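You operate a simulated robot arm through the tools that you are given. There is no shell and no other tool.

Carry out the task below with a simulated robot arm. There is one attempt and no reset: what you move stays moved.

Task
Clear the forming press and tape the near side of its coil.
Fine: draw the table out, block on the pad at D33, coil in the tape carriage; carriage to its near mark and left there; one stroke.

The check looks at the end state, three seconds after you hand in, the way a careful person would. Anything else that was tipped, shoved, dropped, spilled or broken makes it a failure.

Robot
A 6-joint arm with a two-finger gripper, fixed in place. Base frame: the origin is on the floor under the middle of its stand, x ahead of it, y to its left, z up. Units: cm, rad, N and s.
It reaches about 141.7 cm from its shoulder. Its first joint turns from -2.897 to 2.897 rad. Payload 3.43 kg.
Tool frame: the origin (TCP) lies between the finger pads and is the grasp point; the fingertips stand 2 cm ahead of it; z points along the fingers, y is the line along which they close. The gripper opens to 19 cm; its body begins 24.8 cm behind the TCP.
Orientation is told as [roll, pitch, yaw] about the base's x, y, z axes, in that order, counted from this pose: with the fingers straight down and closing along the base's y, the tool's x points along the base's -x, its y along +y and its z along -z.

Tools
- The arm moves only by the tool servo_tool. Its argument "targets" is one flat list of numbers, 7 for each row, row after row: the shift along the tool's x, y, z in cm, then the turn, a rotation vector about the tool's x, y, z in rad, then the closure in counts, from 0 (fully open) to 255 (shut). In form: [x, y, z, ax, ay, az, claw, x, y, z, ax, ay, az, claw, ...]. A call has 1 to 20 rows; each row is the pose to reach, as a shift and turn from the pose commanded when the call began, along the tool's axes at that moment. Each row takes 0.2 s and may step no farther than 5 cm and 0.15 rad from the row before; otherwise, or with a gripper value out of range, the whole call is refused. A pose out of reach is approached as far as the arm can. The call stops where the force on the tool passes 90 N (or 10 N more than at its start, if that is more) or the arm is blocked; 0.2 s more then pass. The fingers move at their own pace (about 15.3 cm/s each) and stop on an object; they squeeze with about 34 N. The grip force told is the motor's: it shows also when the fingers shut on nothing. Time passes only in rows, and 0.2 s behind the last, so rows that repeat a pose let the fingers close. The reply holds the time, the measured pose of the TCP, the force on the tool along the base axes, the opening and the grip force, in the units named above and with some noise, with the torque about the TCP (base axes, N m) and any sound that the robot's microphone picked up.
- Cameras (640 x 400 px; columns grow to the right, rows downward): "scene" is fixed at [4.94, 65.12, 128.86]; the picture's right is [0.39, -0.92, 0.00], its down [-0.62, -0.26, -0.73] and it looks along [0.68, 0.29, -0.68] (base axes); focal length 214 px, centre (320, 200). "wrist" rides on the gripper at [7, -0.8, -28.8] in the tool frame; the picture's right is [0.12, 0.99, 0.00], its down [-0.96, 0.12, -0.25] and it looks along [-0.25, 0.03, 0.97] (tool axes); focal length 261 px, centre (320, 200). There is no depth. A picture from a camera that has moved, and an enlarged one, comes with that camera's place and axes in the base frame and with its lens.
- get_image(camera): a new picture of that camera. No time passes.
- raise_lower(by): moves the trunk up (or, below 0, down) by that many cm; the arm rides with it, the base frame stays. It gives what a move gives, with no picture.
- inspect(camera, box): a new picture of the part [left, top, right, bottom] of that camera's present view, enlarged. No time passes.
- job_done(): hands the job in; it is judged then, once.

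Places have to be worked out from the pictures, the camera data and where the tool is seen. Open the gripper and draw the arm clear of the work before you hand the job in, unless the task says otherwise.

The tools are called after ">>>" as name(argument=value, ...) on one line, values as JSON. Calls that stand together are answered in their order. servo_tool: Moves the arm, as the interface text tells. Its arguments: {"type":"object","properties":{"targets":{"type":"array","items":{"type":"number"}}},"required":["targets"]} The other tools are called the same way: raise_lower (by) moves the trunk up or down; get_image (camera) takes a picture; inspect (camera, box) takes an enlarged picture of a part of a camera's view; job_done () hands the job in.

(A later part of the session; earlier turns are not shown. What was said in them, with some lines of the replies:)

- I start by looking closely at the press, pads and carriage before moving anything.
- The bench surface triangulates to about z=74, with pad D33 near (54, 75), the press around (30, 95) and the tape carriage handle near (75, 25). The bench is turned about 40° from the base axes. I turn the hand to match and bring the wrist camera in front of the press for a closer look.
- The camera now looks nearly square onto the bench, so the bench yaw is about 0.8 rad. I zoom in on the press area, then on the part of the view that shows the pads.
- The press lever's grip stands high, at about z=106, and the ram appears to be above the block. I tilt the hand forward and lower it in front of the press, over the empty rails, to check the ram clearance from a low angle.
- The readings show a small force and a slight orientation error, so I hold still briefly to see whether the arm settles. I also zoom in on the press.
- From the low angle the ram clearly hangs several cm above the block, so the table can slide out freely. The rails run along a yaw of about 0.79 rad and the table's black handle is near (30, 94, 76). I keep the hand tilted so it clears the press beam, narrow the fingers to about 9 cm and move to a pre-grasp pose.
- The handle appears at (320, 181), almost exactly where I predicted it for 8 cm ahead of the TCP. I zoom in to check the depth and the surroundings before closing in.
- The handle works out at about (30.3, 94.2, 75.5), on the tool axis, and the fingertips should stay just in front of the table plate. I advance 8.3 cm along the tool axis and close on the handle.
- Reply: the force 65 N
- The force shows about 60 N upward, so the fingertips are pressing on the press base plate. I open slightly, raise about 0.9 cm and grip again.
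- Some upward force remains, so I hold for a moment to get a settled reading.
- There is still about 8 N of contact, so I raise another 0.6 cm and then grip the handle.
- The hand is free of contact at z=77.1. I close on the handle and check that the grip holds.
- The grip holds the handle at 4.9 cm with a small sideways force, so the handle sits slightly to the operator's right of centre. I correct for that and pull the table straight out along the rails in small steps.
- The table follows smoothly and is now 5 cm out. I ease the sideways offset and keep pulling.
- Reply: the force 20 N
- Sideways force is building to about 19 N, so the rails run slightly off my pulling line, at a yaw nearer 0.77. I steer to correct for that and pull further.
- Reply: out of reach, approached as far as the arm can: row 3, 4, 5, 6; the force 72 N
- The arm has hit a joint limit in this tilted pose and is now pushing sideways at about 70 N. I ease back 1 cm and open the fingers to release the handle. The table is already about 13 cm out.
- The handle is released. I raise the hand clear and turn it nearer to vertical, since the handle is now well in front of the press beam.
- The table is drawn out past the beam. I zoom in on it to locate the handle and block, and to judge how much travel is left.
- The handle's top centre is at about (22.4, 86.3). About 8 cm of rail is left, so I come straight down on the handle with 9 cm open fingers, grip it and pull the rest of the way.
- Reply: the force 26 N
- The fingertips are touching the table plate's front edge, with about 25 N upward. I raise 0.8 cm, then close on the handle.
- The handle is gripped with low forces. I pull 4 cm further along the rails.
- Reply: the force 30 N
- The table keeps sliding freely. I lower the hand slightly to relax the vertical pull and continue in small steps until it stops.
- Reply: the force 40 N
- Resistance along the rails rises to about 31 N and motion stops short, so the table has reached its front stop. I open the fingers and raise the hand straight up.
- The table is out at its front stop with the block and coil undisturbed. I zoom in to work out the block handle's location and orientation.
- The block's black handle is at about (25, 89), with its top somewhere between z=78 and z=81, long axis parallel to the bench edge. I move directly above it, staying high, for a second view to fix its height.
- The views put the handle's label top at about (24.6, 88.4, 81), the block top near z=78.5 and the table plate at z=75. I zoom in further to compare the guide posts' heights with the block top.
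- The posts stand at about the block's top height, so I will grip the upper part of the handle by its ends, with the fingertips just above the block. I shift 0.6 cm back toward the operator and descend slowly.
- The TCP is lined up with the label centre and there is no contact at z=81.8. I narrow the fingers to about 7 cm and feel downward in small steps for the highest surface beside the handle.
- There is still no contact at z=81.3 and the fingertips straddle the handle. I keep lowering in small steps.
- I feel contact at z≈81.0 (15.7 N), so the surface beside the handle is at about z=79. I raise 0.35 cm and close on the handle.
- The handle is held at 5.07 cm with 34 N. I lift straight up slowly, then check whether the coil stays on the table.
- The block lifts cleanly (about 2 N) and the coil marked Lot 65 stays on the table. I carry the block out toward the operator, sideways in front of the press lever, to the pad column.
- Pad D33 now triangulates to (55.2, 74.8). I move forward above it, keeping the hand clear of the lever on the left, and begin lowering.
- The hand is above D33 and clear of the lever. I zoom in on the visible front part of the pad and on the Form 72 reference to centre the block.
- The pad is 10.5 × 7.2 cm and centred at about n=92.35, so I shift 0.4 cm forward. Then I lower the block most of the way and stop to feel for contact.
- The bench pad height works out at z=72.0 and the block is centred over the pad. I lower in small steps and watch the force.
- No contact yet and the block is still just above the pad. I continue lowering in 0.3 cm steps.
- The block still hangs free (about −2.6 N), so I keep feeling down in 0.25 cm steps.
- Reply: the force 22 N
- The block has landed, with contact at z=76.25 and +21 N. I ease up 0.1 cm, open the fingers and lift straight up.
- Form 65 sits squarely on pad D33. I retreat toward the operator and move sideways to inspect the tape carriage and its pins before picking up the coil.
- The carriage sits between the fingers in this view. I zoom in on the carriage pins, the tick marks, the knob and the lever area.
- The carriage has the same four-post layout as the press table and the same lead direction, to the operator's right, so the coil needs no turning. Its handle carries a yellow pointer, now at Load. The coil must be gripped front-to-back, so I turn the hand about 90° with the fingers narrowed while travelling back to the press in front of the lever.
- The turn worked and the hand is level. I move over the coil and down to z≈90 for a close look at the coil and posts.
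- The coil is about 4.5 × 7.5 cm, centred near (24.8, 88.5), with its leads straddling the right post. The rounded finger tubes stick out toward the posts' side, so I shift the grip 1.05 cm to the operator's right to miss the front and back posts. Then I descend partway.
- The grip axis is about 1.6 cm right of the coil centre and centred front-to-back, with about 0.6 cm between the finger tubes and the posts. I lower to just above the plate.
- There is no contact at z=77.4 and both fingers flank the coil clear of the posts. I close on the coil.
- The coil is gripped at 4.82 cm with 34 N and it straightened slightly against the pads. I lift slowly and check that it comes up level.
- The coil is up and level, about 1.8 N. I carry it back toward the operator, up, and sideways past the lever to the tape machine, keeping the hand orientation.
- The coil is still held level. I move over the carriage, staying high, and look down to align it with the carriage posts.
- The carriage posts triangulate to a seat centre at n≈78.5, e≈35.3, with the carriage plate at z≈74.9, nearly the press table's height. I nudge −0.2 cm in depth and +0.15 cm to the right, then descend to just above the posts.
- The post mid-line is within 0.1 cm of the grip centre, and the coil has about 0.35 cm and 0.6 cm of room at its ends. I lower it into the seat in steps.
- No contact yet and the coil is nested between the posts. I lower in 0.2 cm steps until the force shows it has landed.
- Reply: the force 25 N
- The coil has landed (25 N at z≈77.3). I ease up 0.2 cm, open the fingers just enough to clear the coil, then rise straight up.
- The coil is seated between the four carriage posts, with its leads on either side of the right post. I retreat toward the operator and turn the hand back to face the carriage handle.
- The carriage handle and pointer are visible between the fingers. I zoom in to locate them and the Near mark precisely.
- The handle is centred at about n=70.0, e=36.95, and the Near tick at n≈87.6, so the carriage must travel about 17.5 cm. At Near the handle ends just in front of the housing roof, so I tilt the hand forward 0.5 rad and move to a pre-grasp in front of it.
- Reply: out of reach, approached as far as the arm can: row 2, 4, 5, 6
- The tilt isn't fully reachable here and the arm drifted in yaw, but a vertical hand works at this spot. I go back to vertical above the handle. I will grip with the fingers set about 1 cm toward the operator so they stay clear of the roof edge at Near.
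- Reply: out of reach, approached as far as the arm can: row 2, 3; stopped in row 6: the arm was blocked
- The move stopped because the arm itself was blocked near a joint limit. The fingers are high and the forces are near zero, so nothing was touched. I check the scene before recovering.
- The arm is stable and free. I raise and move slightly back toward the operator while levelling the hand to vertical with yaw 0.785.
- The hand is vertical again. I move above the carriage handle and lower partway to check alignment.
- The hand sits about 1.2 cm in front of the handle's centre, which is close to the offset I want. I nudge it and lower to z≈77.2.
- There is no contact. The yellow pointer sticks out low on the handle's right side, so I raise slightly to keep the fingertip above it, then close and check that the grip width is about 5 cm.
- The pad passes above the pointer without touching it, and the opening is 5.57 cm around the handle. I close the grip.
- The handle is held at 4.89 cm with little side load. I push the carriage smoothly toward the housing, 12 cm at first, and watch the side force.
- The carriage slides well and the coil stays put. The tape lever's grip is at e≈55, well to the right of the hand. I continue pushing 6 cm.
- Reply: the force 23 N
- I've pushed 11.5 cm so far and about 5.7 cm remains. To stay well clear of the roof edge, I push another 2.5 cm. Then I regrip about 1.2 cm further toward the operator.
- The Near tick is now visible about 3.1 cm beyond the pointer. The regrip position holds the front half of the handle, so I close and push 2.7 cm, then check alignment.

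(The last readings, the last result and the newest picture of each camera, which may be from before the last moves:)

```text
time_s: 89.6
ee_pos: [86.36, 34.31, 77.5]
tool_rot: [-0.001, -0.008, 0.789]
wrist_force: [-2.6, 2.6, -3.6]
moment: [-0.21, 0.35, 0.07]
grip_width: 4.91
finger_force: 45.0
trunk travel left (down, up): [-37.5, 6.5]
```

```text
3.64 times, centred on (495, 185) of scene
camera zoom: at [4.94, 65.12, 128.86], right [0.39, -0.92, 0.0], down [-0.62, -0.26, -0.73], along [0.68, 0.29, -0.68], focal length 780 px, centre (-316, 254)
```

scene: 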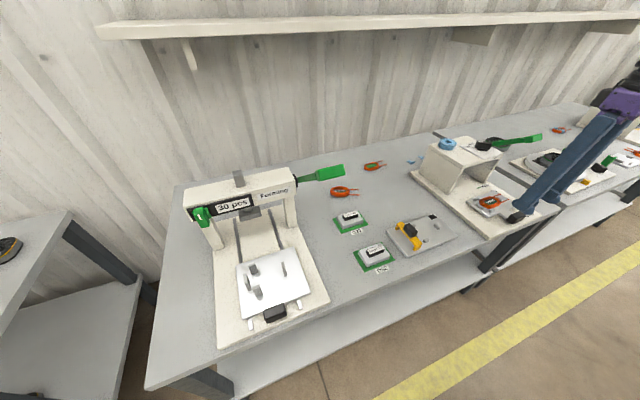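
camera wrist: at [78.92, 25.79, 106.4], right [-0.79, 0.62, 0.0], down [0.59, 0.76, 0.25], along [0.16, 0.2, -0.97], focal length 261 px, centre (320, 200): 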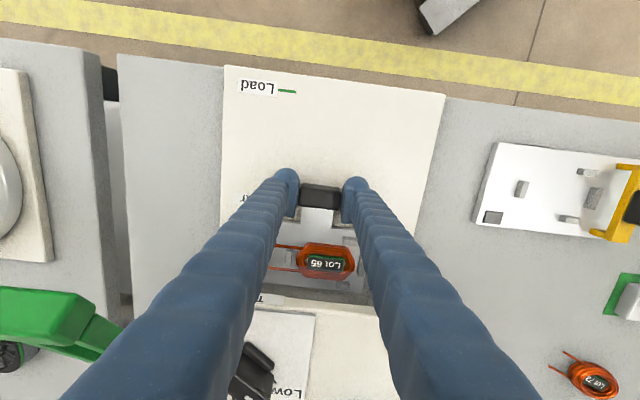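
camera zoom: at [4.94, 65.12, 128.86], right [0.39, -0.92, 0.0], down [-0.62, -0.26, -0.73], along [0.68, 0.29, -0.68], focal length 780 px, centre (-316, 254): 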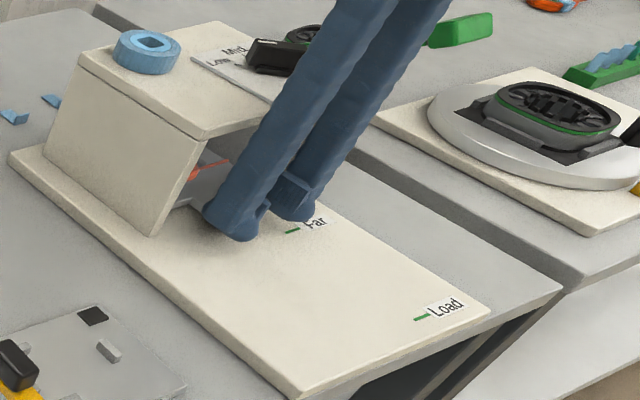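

The finger hides the pointer in this view. I open, back off toward the operator and look at the pointer against the Near tick.

>>> servo_tool(targets=[0, 0, 0, 0, 0, 0, 180, 0, 0, 0, 0, 0, 0, 172, 1.0, 0, 0, 0, 0, 0, 172, 3.0, 0, -1, 0, 0, 0, 150, 6.0, 0, -3, 0, 0, 0, 100, 6.0, 0, -3, 0, 0, 0, 60, 6.0, 0, -3, 0, 0, 0, 60])

>>> get_image(camera="wrist")

>>> inspect(camera="wrist", box=[240, 180, 380, 280])

```text
time_s: 91.2
ee_pos: [82.17, 30.0, 80.6]
tool_rot: [-0.001, -0.007, 0.79]
wrist_force: [0.7, 0.2, -1.2]
moment: [-0.12, -0.02, -0.02]
grip_width: 14.53
finger_force: 0.1
trunk travel left (down, up): [-37.5, 6.5]
```

```text
taken
camera wrist: at [77.62, 24.46, 109.37], right [-0.79, 0.61, 0.0], down [0.59, 0.76, 0.25], along [0.16, 0.2, -0.97], focal length 261 px, centre (320, 200)
```

wrist: 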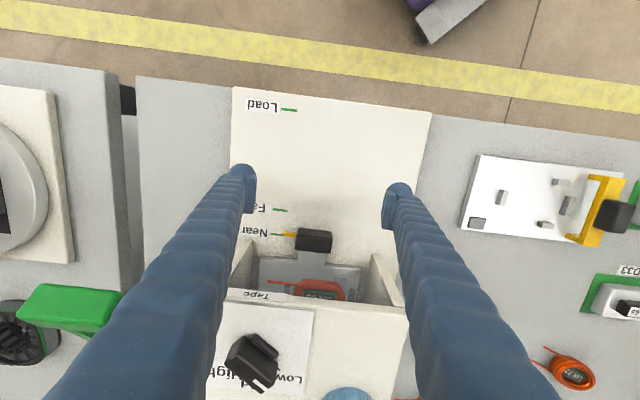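

```text
4.00 times, centred on (310, 230) of wrist
camera zoom: at [77.62, 24.46, 109.37], right [-0.79, 0.61, 0.0], down [0.59, 0.76, 0.25], along [0.16, 0.2, -0.97], focal length 1043 px, centre (360, 80)
```

zoom: 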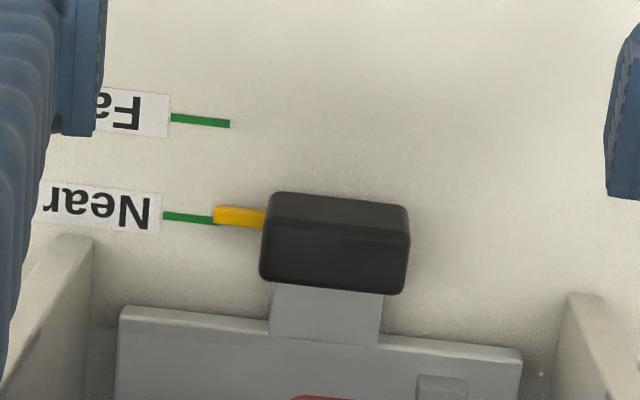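

The pointer is nearly at the Near tick. I zoom in tightly to measure the remaining offset.

>>> inspect(camera="wrist", box=[255, 215, 315, 255])

>>> inspect(camera="scene", box=[460, 160, 520, 210])

```text
10.00 times, centred on (285, 235) of wrist
camera zoom: at [77.62, 24.46, 109.37], right [-0.79, 0.61, 0.0], down [0.59, 0.76, 0.25], along [0.16, 0.2, -0.97], focal length 2606 px, centre (670, -150)
```

zoom: 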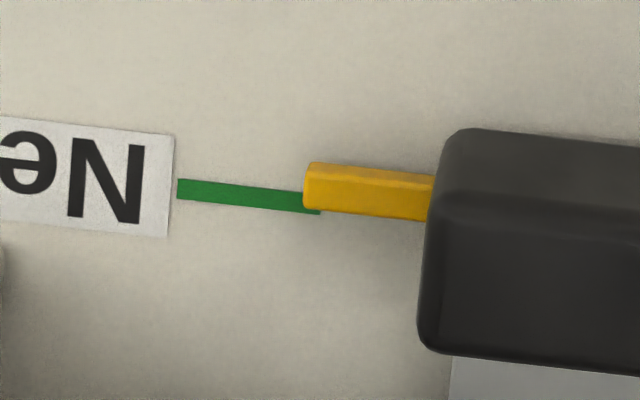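

```text
8.00 times, centred on (490, 185) of scene
camera zoom: at [4.94, 65.12, 128.86], right [0.39, -0.92, 0.0], down [-0.62, -0.26, -0.73], along [0.68, 0.29, -0.68], focal length 1716 px, centre (-1040, 320)
```

zoom: 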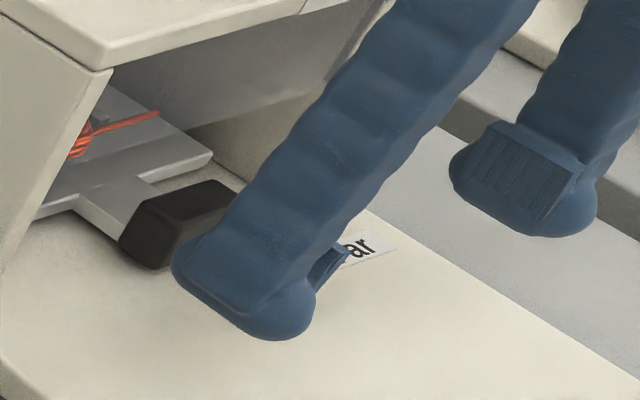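

The pointer's top centre needs about 0.47 cm more to sit on the Near tick, after allowing for parallax as seen at Load. I return to the grip pose, close and push 0.47 cm.

>>> servo_tool(targets=[0, 0, 1.5, 0, 0, 0, 120, 0, 0, 3, 0, 0, 0, 172, -2, 0, 3, 0, 0, 0, 172, -4, 0, 3, 0, 0, 0, 172, -6, 0, 3, 0, 0, 0, 172, -6, 0, 3, 0, 0, 0, 172, -6, 0, 3, 0, 0, 0, 225, -6, 0, 3, 0, 0, 0, 235, -6, 0, 3, 0, 0, 0, 235])

```text
time_s: 93.2
ee_pos: [86.36, 34.19, 77.68]
tool_rot: [-0.002, -0.007, 0.79]
wrist_force: [1.0, -0.9, 4.2]
moment: [-0.1, 0.13, -0.04]
grip_width: 4.91
finger_force: 44.7
trunk travel left (down, up): [-37.5, 6.5]
```

The handle is gripped again at the same spot. I push 0.47 cm, then release and check.

>>> servo_tool(targets=[-0.25, 0, 0, 0, 0, 0, 235, -0.47, 0, 0, 0, 0, 0, 235, -0.47, 0, 0, 0, 0, 0, 235, -0.47, 0, 0, 0, 0, 0, 235])

>>> servo_tool(targets=[0, 0, 0, 0, 0, 0, 180, 0, 0, 0, 0, 0, 0, 172, 0, 0, 0, 0, 0, 0, 172, 1.0, 0, 0, 0, 0, 0, 172, 3.0, 0, -1, 0, 0, 0, 150, 6.0, 0, -3, 0, 0, 0, 100, 6.0, 0, -3, 0, 0, 0, 60, 6.0, 0, -3, 0, 0, 0, 60])

>>> inspect(camera="wrist", box=[255, 215, 315, 255])

>>> get_image(camera="wrist")

```text
time_s: 94.2
ee_pos: [86.62, 34.58, 77.69]
tool_rot: [0.0, -0.006, 0.789]
wrist_force: [1.3, -5.3, 6.5]
moment: [-0.31, 0.24, -0.08]
grip_width: 4.93
finger_force: 45.1
trunk travel left (down, up): [-37.5, 6.5]
```

```text
time_s: 96.0
ee_pos: [82.36, 30.35, 80.77]
tool_rot: [-0.001, -0.008, 0.789]
wrist_force: [-1.7, 0.5, 0.7]
moment: [-0.06, 0.01, -0.01]
grip_width: 14.55
finger_force: 0.1
trunk travel left (down, up): [-37.5, 6.5]
```

```text
10.00 times, centred on (285, 235) of wrist
camera zoom: at [77.81, 24.65, 109.51], right [-0.79, 0.61, 0.0], down [0.59, 0.76, 0.25], along [0.16, 0.2, -0.97], focal length 2606 px, centre (670, -150)
```

zoom: 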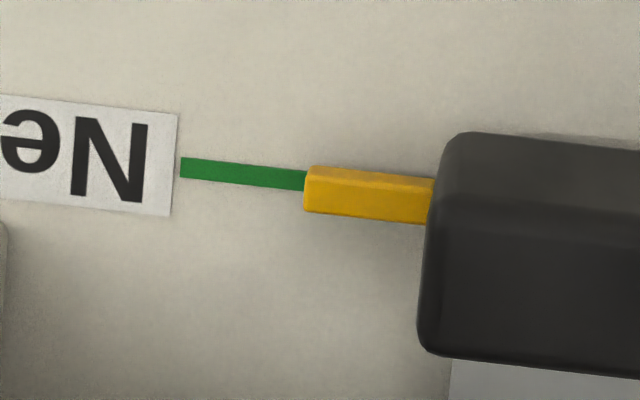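

```text
taken
camera wrist: at [77.81, 24.65, 109.51], right [-0.79, 0.61, 0.0], down [0.59, 0.76, 0.25], along [0.16, 0.2, -0.97], focal length 261 px, centre (320, 200)
```

wrist: 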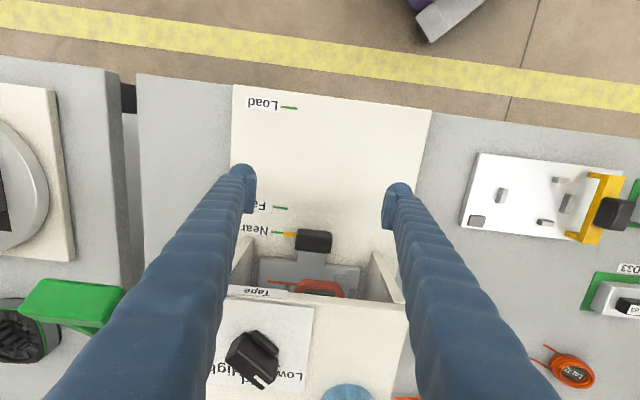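

The pointer now sits on the Near tick within about 0.05 cm once parallax is allowed for. Next is the tape lever, so I zoom in on it from both cameras.

>>> inspect(camera="wrist", box=[0, 250, 160, 400])

>>> inspect(camera="scene", box=[460, 110, 560, 180])

>>> get_image(camera="scene")

```text
2.67 times, centred on (80, 325) of wrist
camera zoom: at [77.81, 24.65, 109.51], right [-0.79, 0.61, 0.0], down [0.59, 0.76, 0.25], along [0.16, 0.2, -0.97], focal length 695 px, centre (960, -133)
```

zoom: 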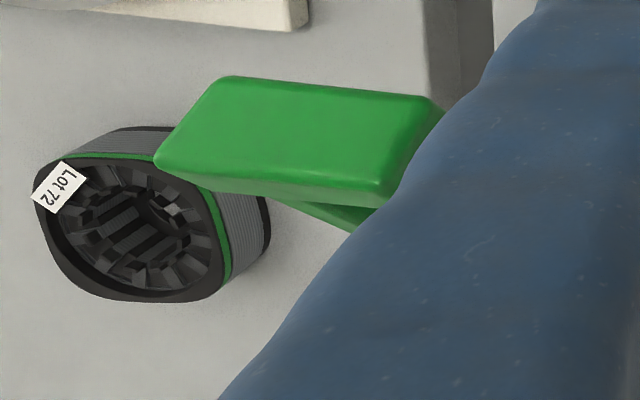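

```text
5.71 times, centred on (510, 145) of scene
camera zoom: at [4.94, 65.12, 128.86], right [0.39, -0.92, 0.0], down [-0.62, -0.26, -0.73], along [0.68, 0.29, -0.68], focal length 1226 px, centre (-766, 514)
```

zoom: 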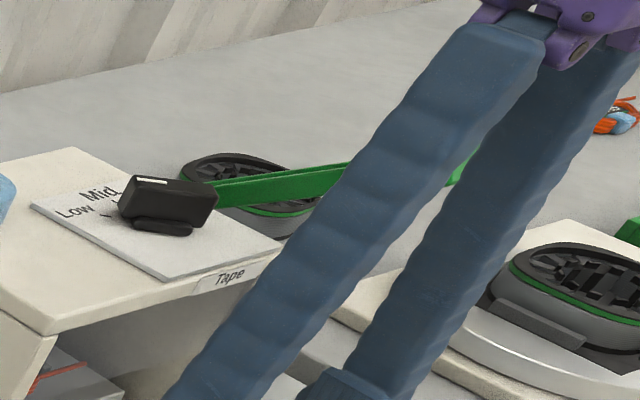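

```text
taken
```

scene: 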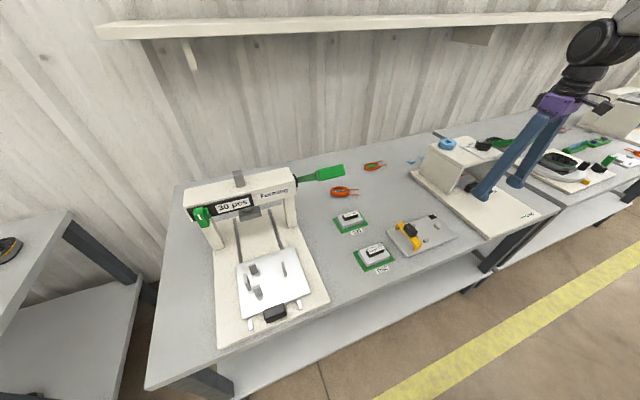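

The lever's green grip is to the right of the housing, at roughly n=86, e=55, z=93. I raise the hand and move right, toward the operator, to view the lever from above.

>>> servo_tool(targets=[2, 0, -4.5, 0, 0, 0, 100, 4, 0, -9, 0, 0, 0, 150, 6, 0, -13.5, 0, 0, 0, 200, 7.5, 0, -18, 0, 0, 0, 200, 7.5, -1, -22.5, 0, 0, 0, 200, 7.5, -4, -26, 0, 0, 0, 200, 7.5, -8.5, -27, 0, 0, 0, 200, 7.5, -13, -27, 0, 0, 0, 200, 7.5, -17, -27, 0, 0, 0, 200, 7.5, -17, -27, 0, 0, 0, 200])

>>> get_image(camera="wrist")

>>> get_image(camera="scene")

```text
time_s: 98.2
ee_pos: [88.89, 13.08, 107.75]
tool_rot: [-0.004, -0.007, 0.788]
wrist_force: [0.2, 0.2, 0.0]
moment: [0.01, -0.02, 0.04]
grip_width: 4.11
finger_force: 0.1
trunk travel left (down, up): [-37.5, 6.5]
```

```text
taken
camera wrist: at [84.38, 7.35, 136.47], right [-0.79, 0.61, 0.0], down [0.59, 0.76, 0.25], along [0.16, 0.2, -0.97], focal length 261 px, centre (320, 200)
```

wrist: 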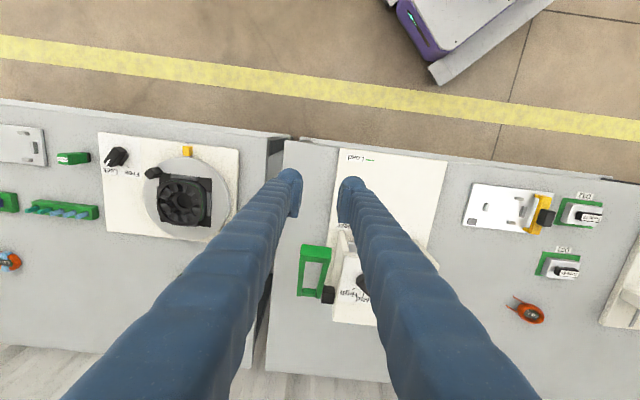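

```text
taken
```

scene: 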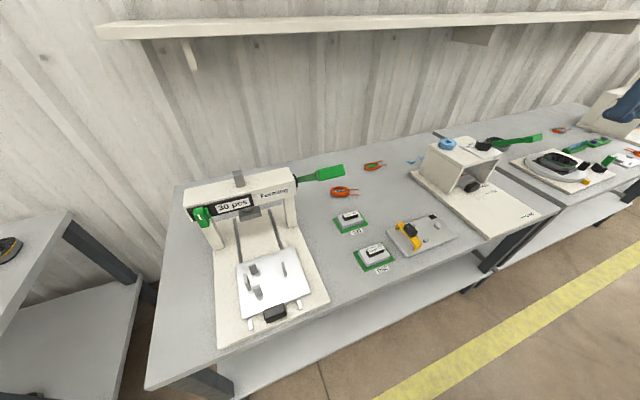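

>>> inspect(camera="wrist", box=[260, 210, 400, 340])

>>> inspect(camera="scene", box=[430, 110, 560, 210])

```text
3.08 times, centred on (330, 275) of wrist
camera zoom: at [84.38, 7.35, 136.47], right [-0.79, 0.61, 0.0], down [0.59, 0.76, 0.25], along [0.16, 0.2, -0.97], focal length 802 px, centre (289, -31)
```

zoom: 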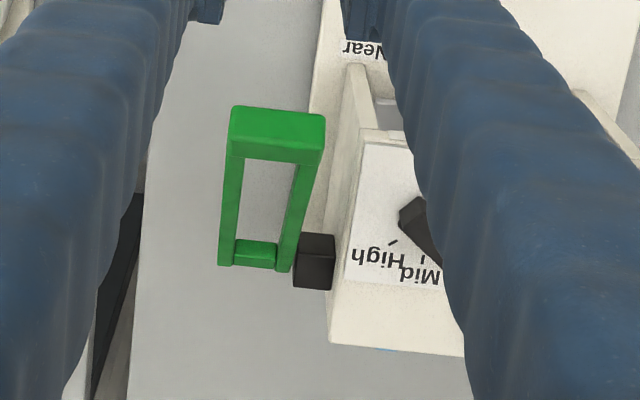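

```text
4.00 times, centred on (495, 160) of scene
camera zoom: at [4.94, 65.12, 128.86], right [0.39, -0.92, 0.0], down [-0.62, -0.26, -0.73], along [0.68, 0.29, -0.68], focal length 858 px, centre (-380, 360)
```

zoom: 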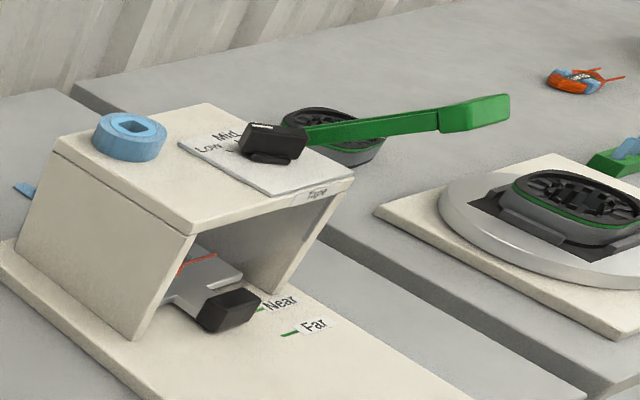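

The lever is a loop with its grip bar at about (97.9, 23.6, 93.9). It pivots near n=99.5, z=86 and stands about 29° above horizontal, so a stroke means pressing the bar down. I close the fingers and move above the bar.

>>> servo_tool(targets=[-4.5, 0.3, 0, 0, 0, 0, 255, -9, 0.6, 0, 0, 0, 0, 255, -13.2, 1.0, 0, 0, 0, 0, 255, -13.2, 1.0, 3, 0, 0, 0, 255, -13.2, 1.0, 6.5, 0, 0, 0, 255, -13.2, 1.0, 6.5, 0, 0, 0, 255])

>>> get_image(camera="wrist")

>>> inspect(camera="scene", box=[440, 70, 580, 190])

>>> inspect(camera="wrist", box=[240, 120, 400, 260])

```text
time_s: 99.6
ee_pos: [97.42, 23.22, 101.2]
tool_rot: [-0.003, -0.008, 0.787]
wrist_force: [-0.1, 0.0, -0.4]
moment: [-0.05, -0.03, -0.03]
grip_width: 0.0
finger_force: 33.6
trunk travel left (down, up): [-37.5, 6.5]
```

```text
taken
camera wrist: at [92.87, 17.52, 130.02], right [-0.79, 0.61, 0.0], down [0.59, 0.76, 0.25], along [0.16, 0.2, -0.97], focal length 261 px, centre (320, 200)
```

wrist: 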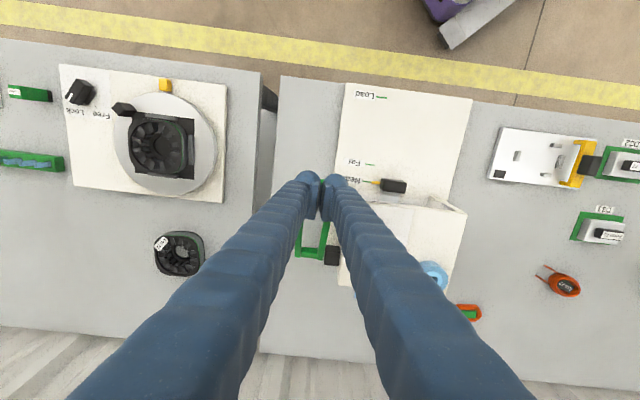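

```text
3.33 times, centred on (510, 130) of scene
camera zoom: at [4.94, 65.12, 128.86], right [0.39, -0.92, 0.0], down [-0.62, -0.26, -0.73], along [0.68, 0.29, -0.68], focal length 715 px, centre (-313, 433)
```

zoom: 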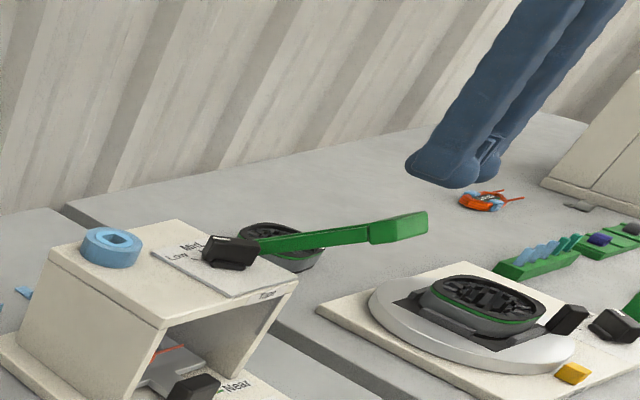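

```text
2.86 times, centred on (320, 190) of wrist
camera zoom: at [92.87, 17.52, 130.02], right [-0.79, 0.61, 0.0], down [0.59, 0.76, 0.25], along [0.16, 0.2, -0.97], focal length 745 px, centre (320, 229)
```

zoom: 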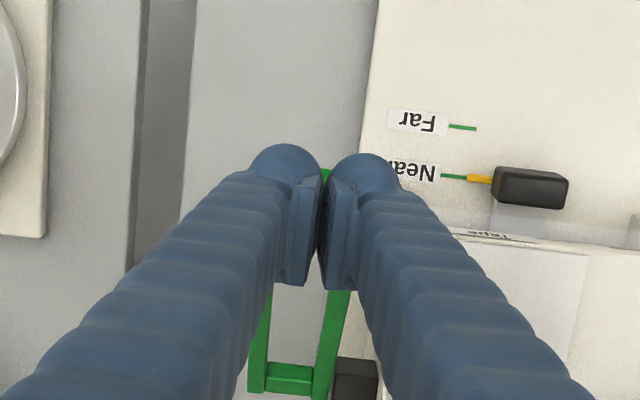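

The closed fingers are right above the bar. I press down following the lever's arc, first partway, to confirm contact and resistance.

>>> servo_tool(targets=[-0.13, 0, 3.0, 0, 0, 0, 255, -0.2, 0, 4.0, 0, 0, 0, 255, 0.17, 0, 5.2, 0, 0, 0, 255, 0.5, 0, 6.3, 0, 0, 0, 255])

>>> inspect(camera="scene", box=[450, 90, 570, 190])

```text
time_s: 100.6
ee_pos: [97.35, 22.67, 94.88]
tool_rot: [-0.002, -0.007, 0.789]
wrist_force: [-0.1, -0.2, 0.7]
moment: [-0.01, 0.0, 0.0]
grip_width: 0.0
finger_force: 34.2
trunk travel left (down, up): [-37.5, 6.5]
```

```text
4.00 times, centred on (510, 140) of scene
camera zoom: at [4.94, 65.12, 128.86], right [0.39, -0.92, 0.0], down [-0.62, -0.26, -0.73], along [0.68, 0.29, -0.68], focal length 858 px, centre (-440, 440)
```

zoom: 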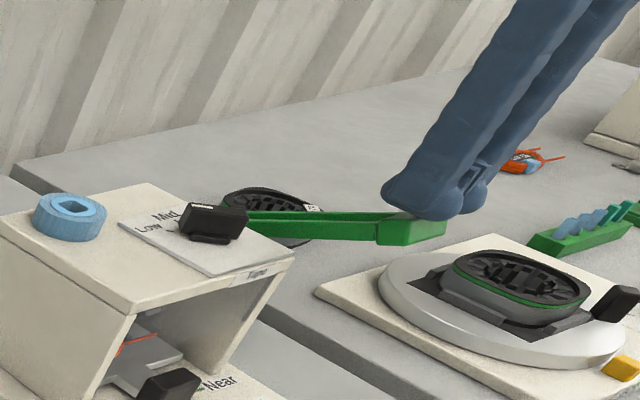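

The lever moves down with almost no resistance. I continue the same stroke downward along the arc without lifting.

>>> servo_tool(targets=[0.42, 0, 1.4, 0, 0, 0, 255, 0.73, 0, 2.64, 0, 0, 0, 255, 0.89, 0, 4.0, 0, 0, 0, 255, 0.97, 0, 5.4, 0, 0, 0, 255])

>>> inspect(camera="scene", box=[450, 90, 570, 190])

```text
time_s: 101.6
ee_pos: [96.65, 21.89, 89.49]
tool_rot: [-0.002, -0.008, 0.79]
wrist_force: [-0.2, 0.3, 0.1]
moment: [-0.01, 0.03, 0.01]
grip_width: 0.01
finger_force: 33.4
trunk travel left (down, up): [-37.5, 6.5]
```

```text
4.00 times, centred on (510, 140) of scene
camera zoom: at [4.94, 65.12, 128.86], right [0.39, -0.92, 0.0], down [-0.62, -0.26, -0.73], along [0.68, 0.29, -0.68], focal length 858 px, centre (-440, 440)
```

zoom: 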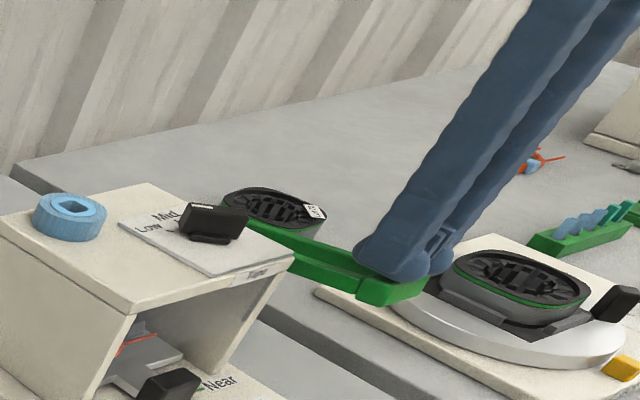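

The lever is near horizontal and still moves freely. I continue down the arc toward its stop.

>>> servo_tool(targets=[-0.05, 0, 1.4, 0, 0, 0, 255, -0.24, 0, 2.8, 0, 0, 0, 255, -0.55, 0, 4.1, 0, 0, 0, 255, -0.97, 0, 5.4, 0, 0, 0, 255])

>>> inspect(camera="scene", box=[450, 90, 570, 190])

>>> get_image(camera="wrist")

```text
time_s: 102.6
ee_pos: [97.38, 22.67, 83.97]
tool_rot: [-0.003, -0.006, 0.79]
wrist_force: [-0.3, -0.2, 1.1]
moment: [-0.02, 0.04, 0.0]
grip_width: 0.02
finger_force: 34.5
trunk travel left (down, up): [-37.5, 6.5]
```

```text
4.00 times, centred on (510, 140) of scene
camera zoom: at [4.94, 65.12, 128.86], right [0.39, -0.92, 0.0], down [-0.62, -0.26, -0.73], along [0.68, 0.29, -0.68], focal length 858 px, centre (-440, 440)
```

zoom: 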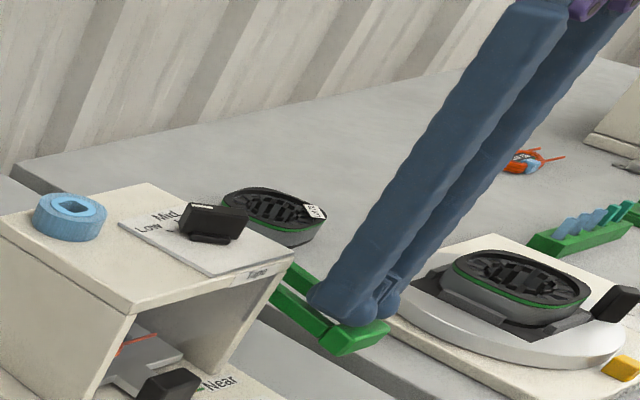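

```text
taken
camera wrist: at [92.81, 17.02, 112.8], right [-0.79, 0.61, 0.0], down [0.59, 0.76, 0.25], along [0.16, 0.2, -0.97], focal length 261 px, centre (320, 200)
```

wrist: 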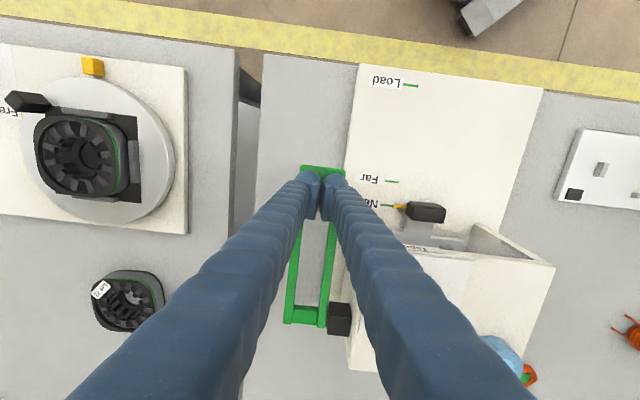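

The lever is about 20° below horizontal with the tips on the rear half of the bar. I shift slightly toward the operator and keep pressing to find the stop.

>>> servo_tool(targets=[0.6, 0, 0.4, 0, 0, 0, 255, 1.0, 0, 1.4, 0, 0, 0, 255, 0.8, 0, 2.6, 0, 0, 0, 255, 0.5, 0, 3.8, 0, 0, 0, 255])

>>> inspect(camera="scene", box=[450, 90, 570, 190])

>>> inspect(camera="wrist", box=[240, 130, 400, 340])

```text
time_s: 103.5
ee_pos: [97.49, 22.37, 83.12]
tool_rot: [-0.01, -0.021, 0.79]
wrist_force: [-14.9, -1.1, 53.5]
moment: [-0.13, 0.69, 0.07]
grip_width: 0.6
finger_force: 34.4
trunk travel left (down, up): [-37.5, 6.5]
stopped in row 4: the force on the tool passed its limit at 101 N (the readings are from after the stop); the commanded pose is now the measured one
```

```text
4.00 times, centred on (510, 140) of scene
camera zoom: at [4.94, 65.12, 128.86], right [0.39, -0.92, 0.0], down [-0.62, -0.26, -0.73], along [0.68, 0.29, -0.68], focal length 858 px, centre (-440, 440)
```

zoom: 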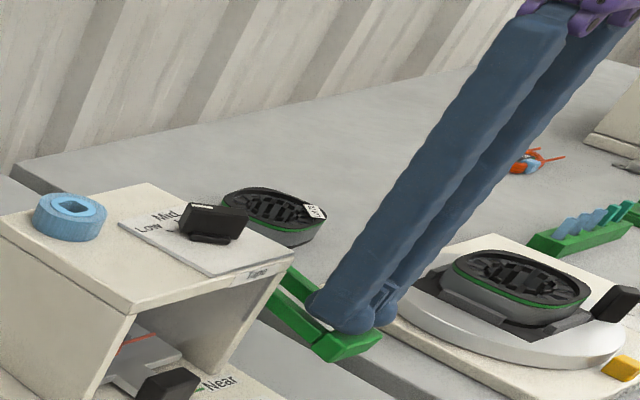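

```text
1.90 times, centred on (320, 235) of wrist
camera zoom: at [92.46, 16.58, 111.83], right [-0.79, 0.61, -0.01], down [0.59, 0.76, 0.27], along [0.17, 0.2, -0.96], focal length 496 px, centre (320, 133)
```

zoom: 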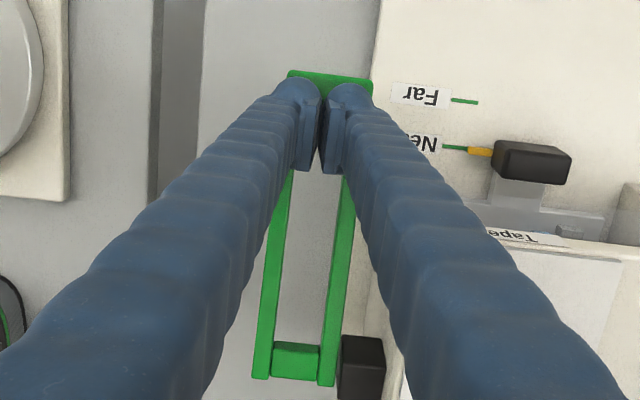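

The lever is at its bottom stop: the call stopped at the force limit at z≈83. I raise the hand to see whether the lever springs back.

>>> servo_tool(targets=[0, 0, -0.8, 0, 0, 0, 255, 0, 0, -2, 0, 0, 0, 255, 0, 0, -5, 0, 0, 0, 255, 0, 0, -8, 0, 0, 0, 255, 0, 0, -8, 0, 0, 0, 255])

>>> inspect(camera="scene", box=[450, 90, 570, 190])

>>> inspect(camera="wrist", box=[240, 130, 400, 340])

```text
time_s: 104.7
ee_pos: [97.33, 22.24, 90.03]
tool_rot: [-0.005, -0.013, 0.789]
wrist_force: [1.0, -0.5, 0.2]
moment: [0.03, 0.03, 0.0]
grip_width: 0.0
finger_force: 34.3
trunk travel left (down, up): [-37.5, 6.5]
```

```text
4.00 times, centred on (510, 140) of scene
camera zoom: at [4.94, 65.12, 128.86], right [0.39, -0.92, 0.0], down [-0.62, -0.26, -0.73], along [0.68, 0.29, -0.68], focal length 858 px, centre (-440, 440)
```

zoom: 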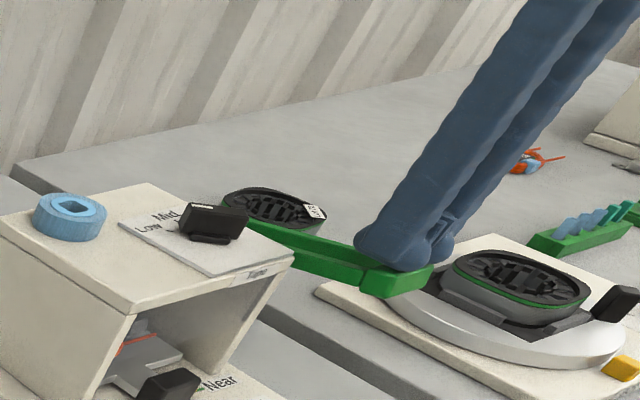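

```text
1.90 times, centred on (320, 235) of wrist
camera zoom: at [92.45, 16.41, 118.89], right [-0.79, 0.61, -0.01], down [0.59, 0.76, 0.26], along [0.17, 0.2, -0.97], focal length 496 px, centre (320, 133)
```

zoom: 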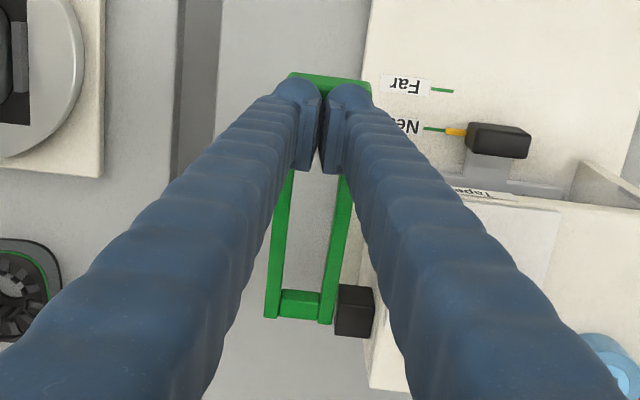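

The lever follows the fingers back up on a light spring, so one full stroke has been made. I raise gently so the lever returns to its rest position without snapping, then draw clear.

>>> servo_tool(targets=[0, 0, -1, 0, 0, 0, 255, -0.2, 0, -2.2, 0, 0, 0, 255, -0.4, 0, -3.4, 0, 0, 0, 255, -0.6, 0, -4.6, 0, 0, 0, 255, -0.8, 0, -5.8, 0, 0, 0, 255, -1, 0, -7, 0, 0, 0, 255, -1, 0, -8.2, 0, 0, 0, 255, -1, 0, -9.6, 0, 0, 0, 255, -1, 0, -12, 0, 0, 0, 255, -1, 0, -15, 0, 0, 0, 255, -1, 0, -19, 0, 0, 0, 255, -1, 0, -19, 0, 0, 0, 255])

>>> get_image(camera="wrist")

>>> inspect(camera="scene", box=[430, 110, 560, 210])

>>> get_image(camera="scene")

```text
time_s: 107.3
ee_pos: [98.13, 22.88, 109.1]
tool_rot: [-0.007, -0.014, 0.789]
wrist_force: [-0.6, -0.2, 0.4]
moment: [0.02, 0.0, 0.02]
grip_width: 0.0
finger_force: 34.7
trunk travel left (down, up): [-37.5, 6.5]
```

```text
taken
camera wrist: at [93.23, 17.16, 137.83], right [-0.79, 0.61, -0.01], down [0.59, 0.76, 0.26], along [0.17, 0.2, -0.97], focal length 261 px, centre (320, 200)
```

wrist: 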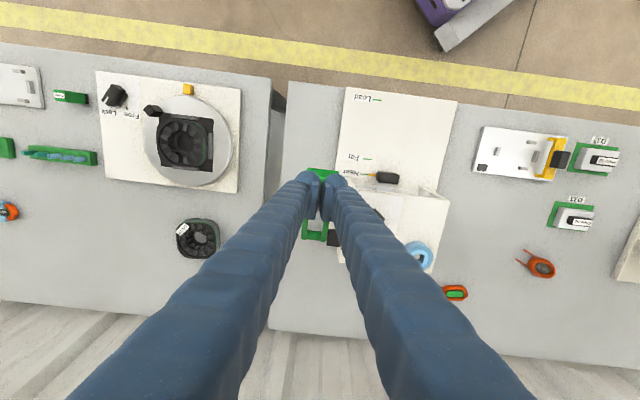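

```text
4.00 times, centred on (495, 160) of scene
camera zoom: at [4.94, 65.12, 128.86], right [0.39, -0.92, 0.0], down [-0.62, -0.26, -0.73], along [0.68, 0.29, -0.68], focal length 858 px, centre (-380, 360)
```

zoom: 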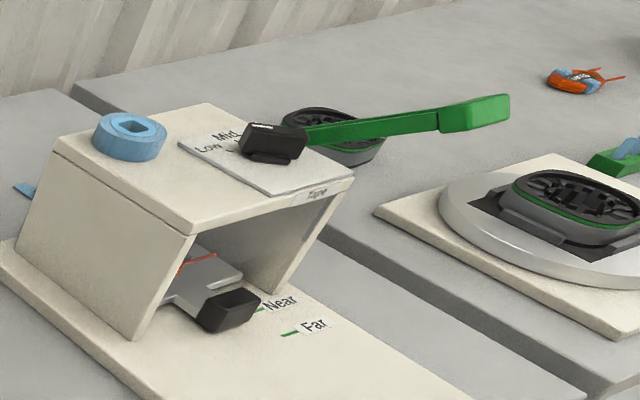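

```text
taken
```

scene: 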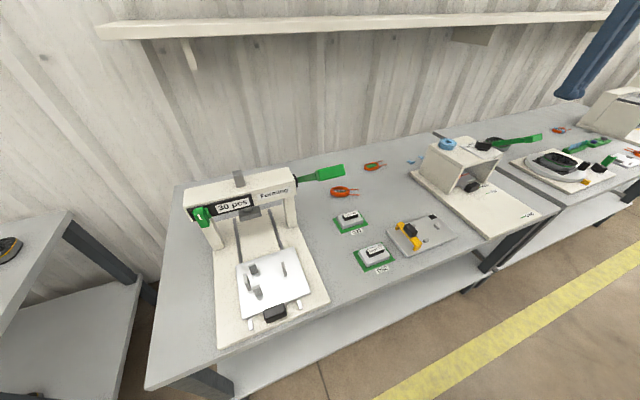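

The lever is back at its rest position. I move to the front of the tape machine, low and clear of everything, to look under the roof and check the coil's near side.

>>> servo_tool(targets=[4.2, 0, 0, 0, 0, 0, 255, 8.4, 0, 0, 0, 0, 0, 200, 12.6, 0, 0, 0, 0, 0, 100, 16.8, 0, 0, 0, 0, 0, 0, 21, 0, 0, 0, 0, 0, 0, 21, 4.2, 2, 0, 0, 0, 0, 21, 8.4, 5, 0, 0, 0, 0, 21, 12.6, 8, 0, 0, 0, 0, 21, 16.6, 11, 0, 0, 0, 0, 21, 16.6, 15.5, 0, 0, 0, 0, 21, 16.6, 20, 0, 0, 0, 0, 21, 16.6, 24.5, 0, 0, 0, 0, 21, 16.6, 28.5, 0, 0, 0, 0, 21, 16.6, 28.5, 0, 0, 0, 0])

>>> get_image(camera="wrist")

>>> inspect(camera="wrist", box=[230, 300, 390, 400])

```text
refused: row 7 steps farther than a row can; nothing moved
```

```text
taken
camera wrist: at [93.23, 17.16, 137.83], right [-0.79, 0.61, -0.01], down [0.59, 0.76, 0.26], along [0.17, 0.2, -0.97], focal length 261 px, centre (320, 200)
```

wrist: 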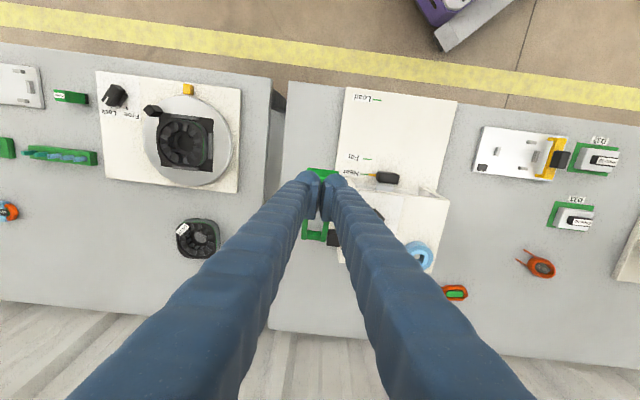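

```text
4.00 times, centred on (310, 350) of wrist
camera zoom: at [93.23, 17.16, 137.83], right [-0.79, 0.61, -0.01], down [0.59, 0.76, 0.26], along [0.17, 0.2, -0.97], focal length 1043 px, centre (360, -400)
```

zoom: 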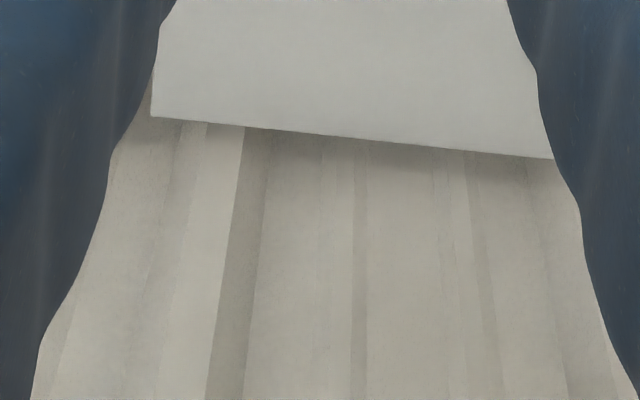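

One row stepped too far, so nothing moved. I resend the same path with smaller steps.

>>> servo_tool(targets=[4.2, 0, 0, 0, 0, 0, 255, 8.4, 0, 0, 0, 0, 0, 200, 12.6, 0, 0, 0, 0, 0, 100, 16.8, 0, 0, 0, 0, 0, 0, 21, 0, 0, 0, 0, 0, 0, 21, 4.2, 1, 0, 0, 0, 0, 21, 8.4, 3, 0, 0, 0, 0, 21, 12.6, 5, 0, 0, 0, 0, 21, 16.6, 7, 0, 0, 0, 0, 21, 16.6, 11.5, 0, 0, 0, 0, 21, 16.6, 16, 0, 0, 0, 0, 21, 16.6, 20.5, 0, 0, 0, 0, 21, 16.6, 25, 0, 0, 0, 0, 21, 16.6, 28.5, 0, 0, 0, 0, 21, 16.6, 28.5, 0, 0, 0, 0])

>>> get_image(camera="wrist")

>>> inspect(camera="wrist", box=[230, 300, 390, 400])

```text
time_s: 110.5
ee_pos: [71.74, 19.66, 80.22]
tool_rot: [-0.006, -0.016, 0.79]
wrist_force: [0.5, -0.6, -0.8]
moment: [0.0, 0.0, -0.01]
grip_width: 19.0
finger_force: 0.0
trunk travel left (down, up): [-37.5, 6.5]
```

```text
taken
camera wrist: at [66.76, 13.85, 108.89], right [-0.79, 0.61, -0.01], down [0.59, 0.76, 0.26], along [0.17, 0.2, -0.97], focal length 261 px, centre (320, 200)
```

wrist: 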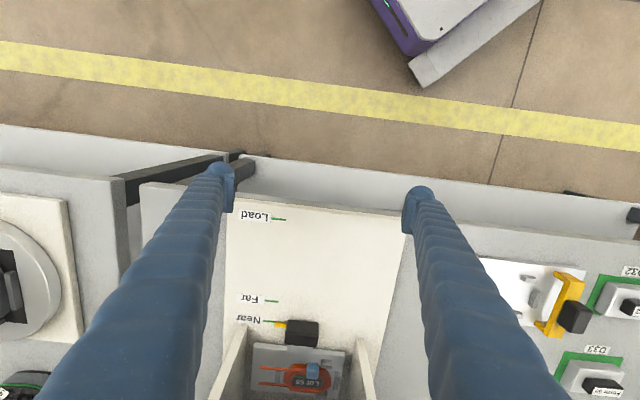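

```text
4.00 times, centred on (310, 350) of wrist
camera zoom: at [66.76, 13.85, 108.89], right [-0.79, 0.61, -0.01], down [0.59, 0.76, 0.26], along [0.17, 0.2, -0.97], focal length 1043 px, centre (360, -400)
```

zoom: 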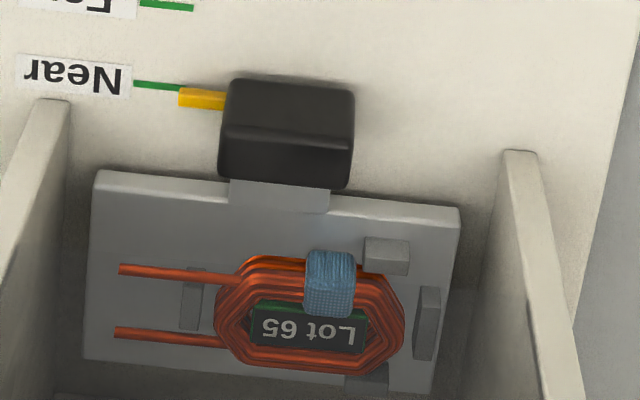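

Blue tape now wraps the near side of the coil, and the carriage is still at the Near mark. I double-check the pointer and overall scene once more before drawing the arm away.

>>> inspect(camera="wrist", box=[255, 300, 305, 335])

>>> inspect(camera="scene", box=[170, 140, 430, 330])

```text
11.43 times, centred on (280, 318) of wrist
camera zoom: at [66.76, 13.85, 108.89], right [-0.79, 0.61, -0.01], down [0.59, 0.76, 0.26], along [0.17, 0.2, -0.97], focal length 2979 px, centre (777, -1143)
```

zoom: 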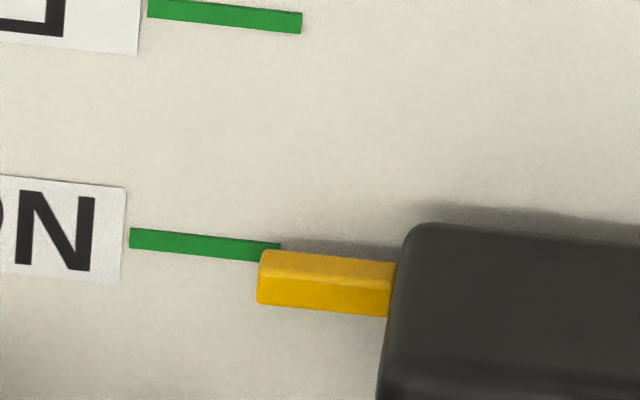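

```text
2.11 times, centred on (300, 235) of scene
camera zoom: at [4.94, 65.12, 128.86], right [0.39, -0.92, 0.0], down [-0.62, -0.26, -0.73], along [0.68, 0.29, -0.68], focal length 452 px, centre (362, 126)
```

zoom: 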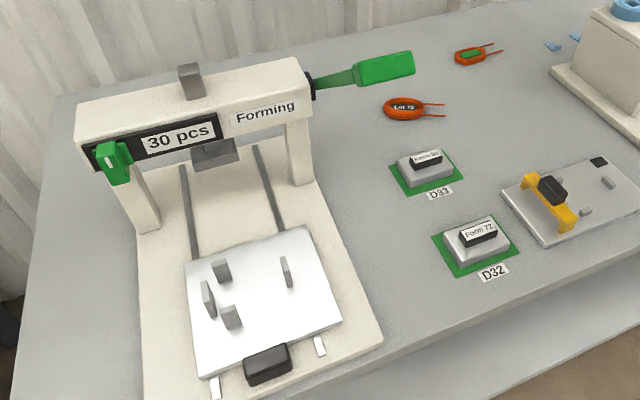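

The pointer is centred on the Near tick to within about 0.1 cm. The table is out, Form 65 is on D33, both levers are up and nothing else has shifted. I raise the open hand and draw it away from the bench.

>>> servo_tool(targets=[0, 0, -4.5, 0, 0, 0, 0, 0, 0, -9, 0, 0, 0, 0, 0, 0, -13.5, 0, 0, 0, 0, 1, 0, -18, 0, 0, 0, 0, 3, 0, -22, 0, 0, 0, 0, 5, 0, -26, 0, 0, 0, 0, 7, 0, -30, 0, 0, 0, 0, 9, 0, -32, 0, 0, 0, 0, 9, 0, -32, 0, 0, 0, 0])

>>> get_image(camera="scene")

>>> get_image(camera="wrist")

```text
time_s: 112.5
ee_pos: [64.59, 13.12, 112.01]
tool_rot: [-0.004, -0.014, 0.789]
wrist_force: [0.4, 0.8, 0.1]
moment: [0.03, 0.05, 0.02]
grip_width: 18.98
finger_force: 0.0
trunk travel left (down, up): [-37.5, 6.5]
```

```text
taken
```

scene: 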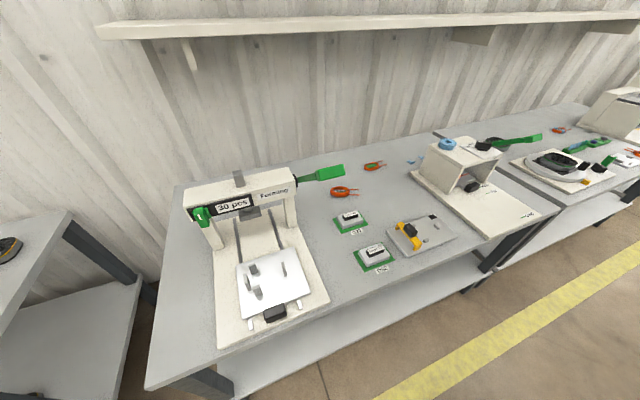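

```text
taken
camera wrist: at [59.85, 7.38, 140.67], right [-0.79, 0.61, -0.01], down [0.59, 0.76, 0.26], along [0.17, 0.2, -0.97], focal length 261 px, centre (320, 200)
```

wrist: 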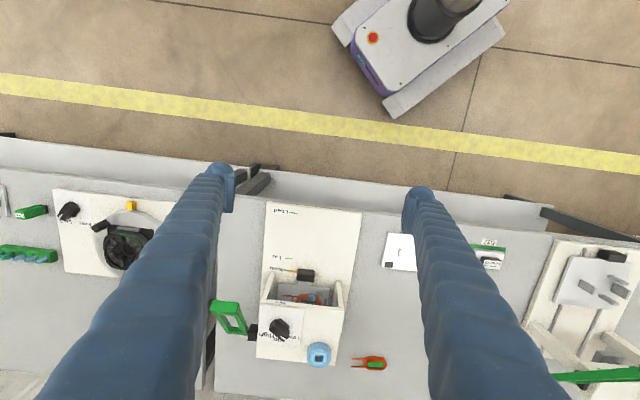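

The end state matches the task. The table is drawn out, Form 65 is on pad D33, and the Lot 65 coil is in the carriage at Near with tape on its near side. The lever is back up and the arm is clear with the gripper open. I hand in the job.

>>> job_done()

```text
The job is handed in.
```

The forming press is cleared and the coil's near side is taped. I handed the job in.

- **Press table:** drawn out to its front stop and left there.
- **Form 65 block:** sitting squarely on the pad at D33.
- **Lot 65 coil:** seated between the four posts of the tape carriage, with its leads either side of the right post.
- **Carriage:** left at its Near mark, with the pointer within about 0.1 cm of the tick.
- **Tape:** one full lever stroke, down to the stop and back up. The last close view showed blue tape around the near side of the coil.

Both levers are up, the arm is clear of the bench and the gripper is open. The final pictures show nothing else moved.

While I was gripping the table and carriage handles, the fingertips touched the press base plate once (about 60 N) and the table plate once (about 25 N). Pulling the table also peaked at about 70 N sideways on its handle when the arm reached a joint limit. I saw no marks or shifted parts from any of this.
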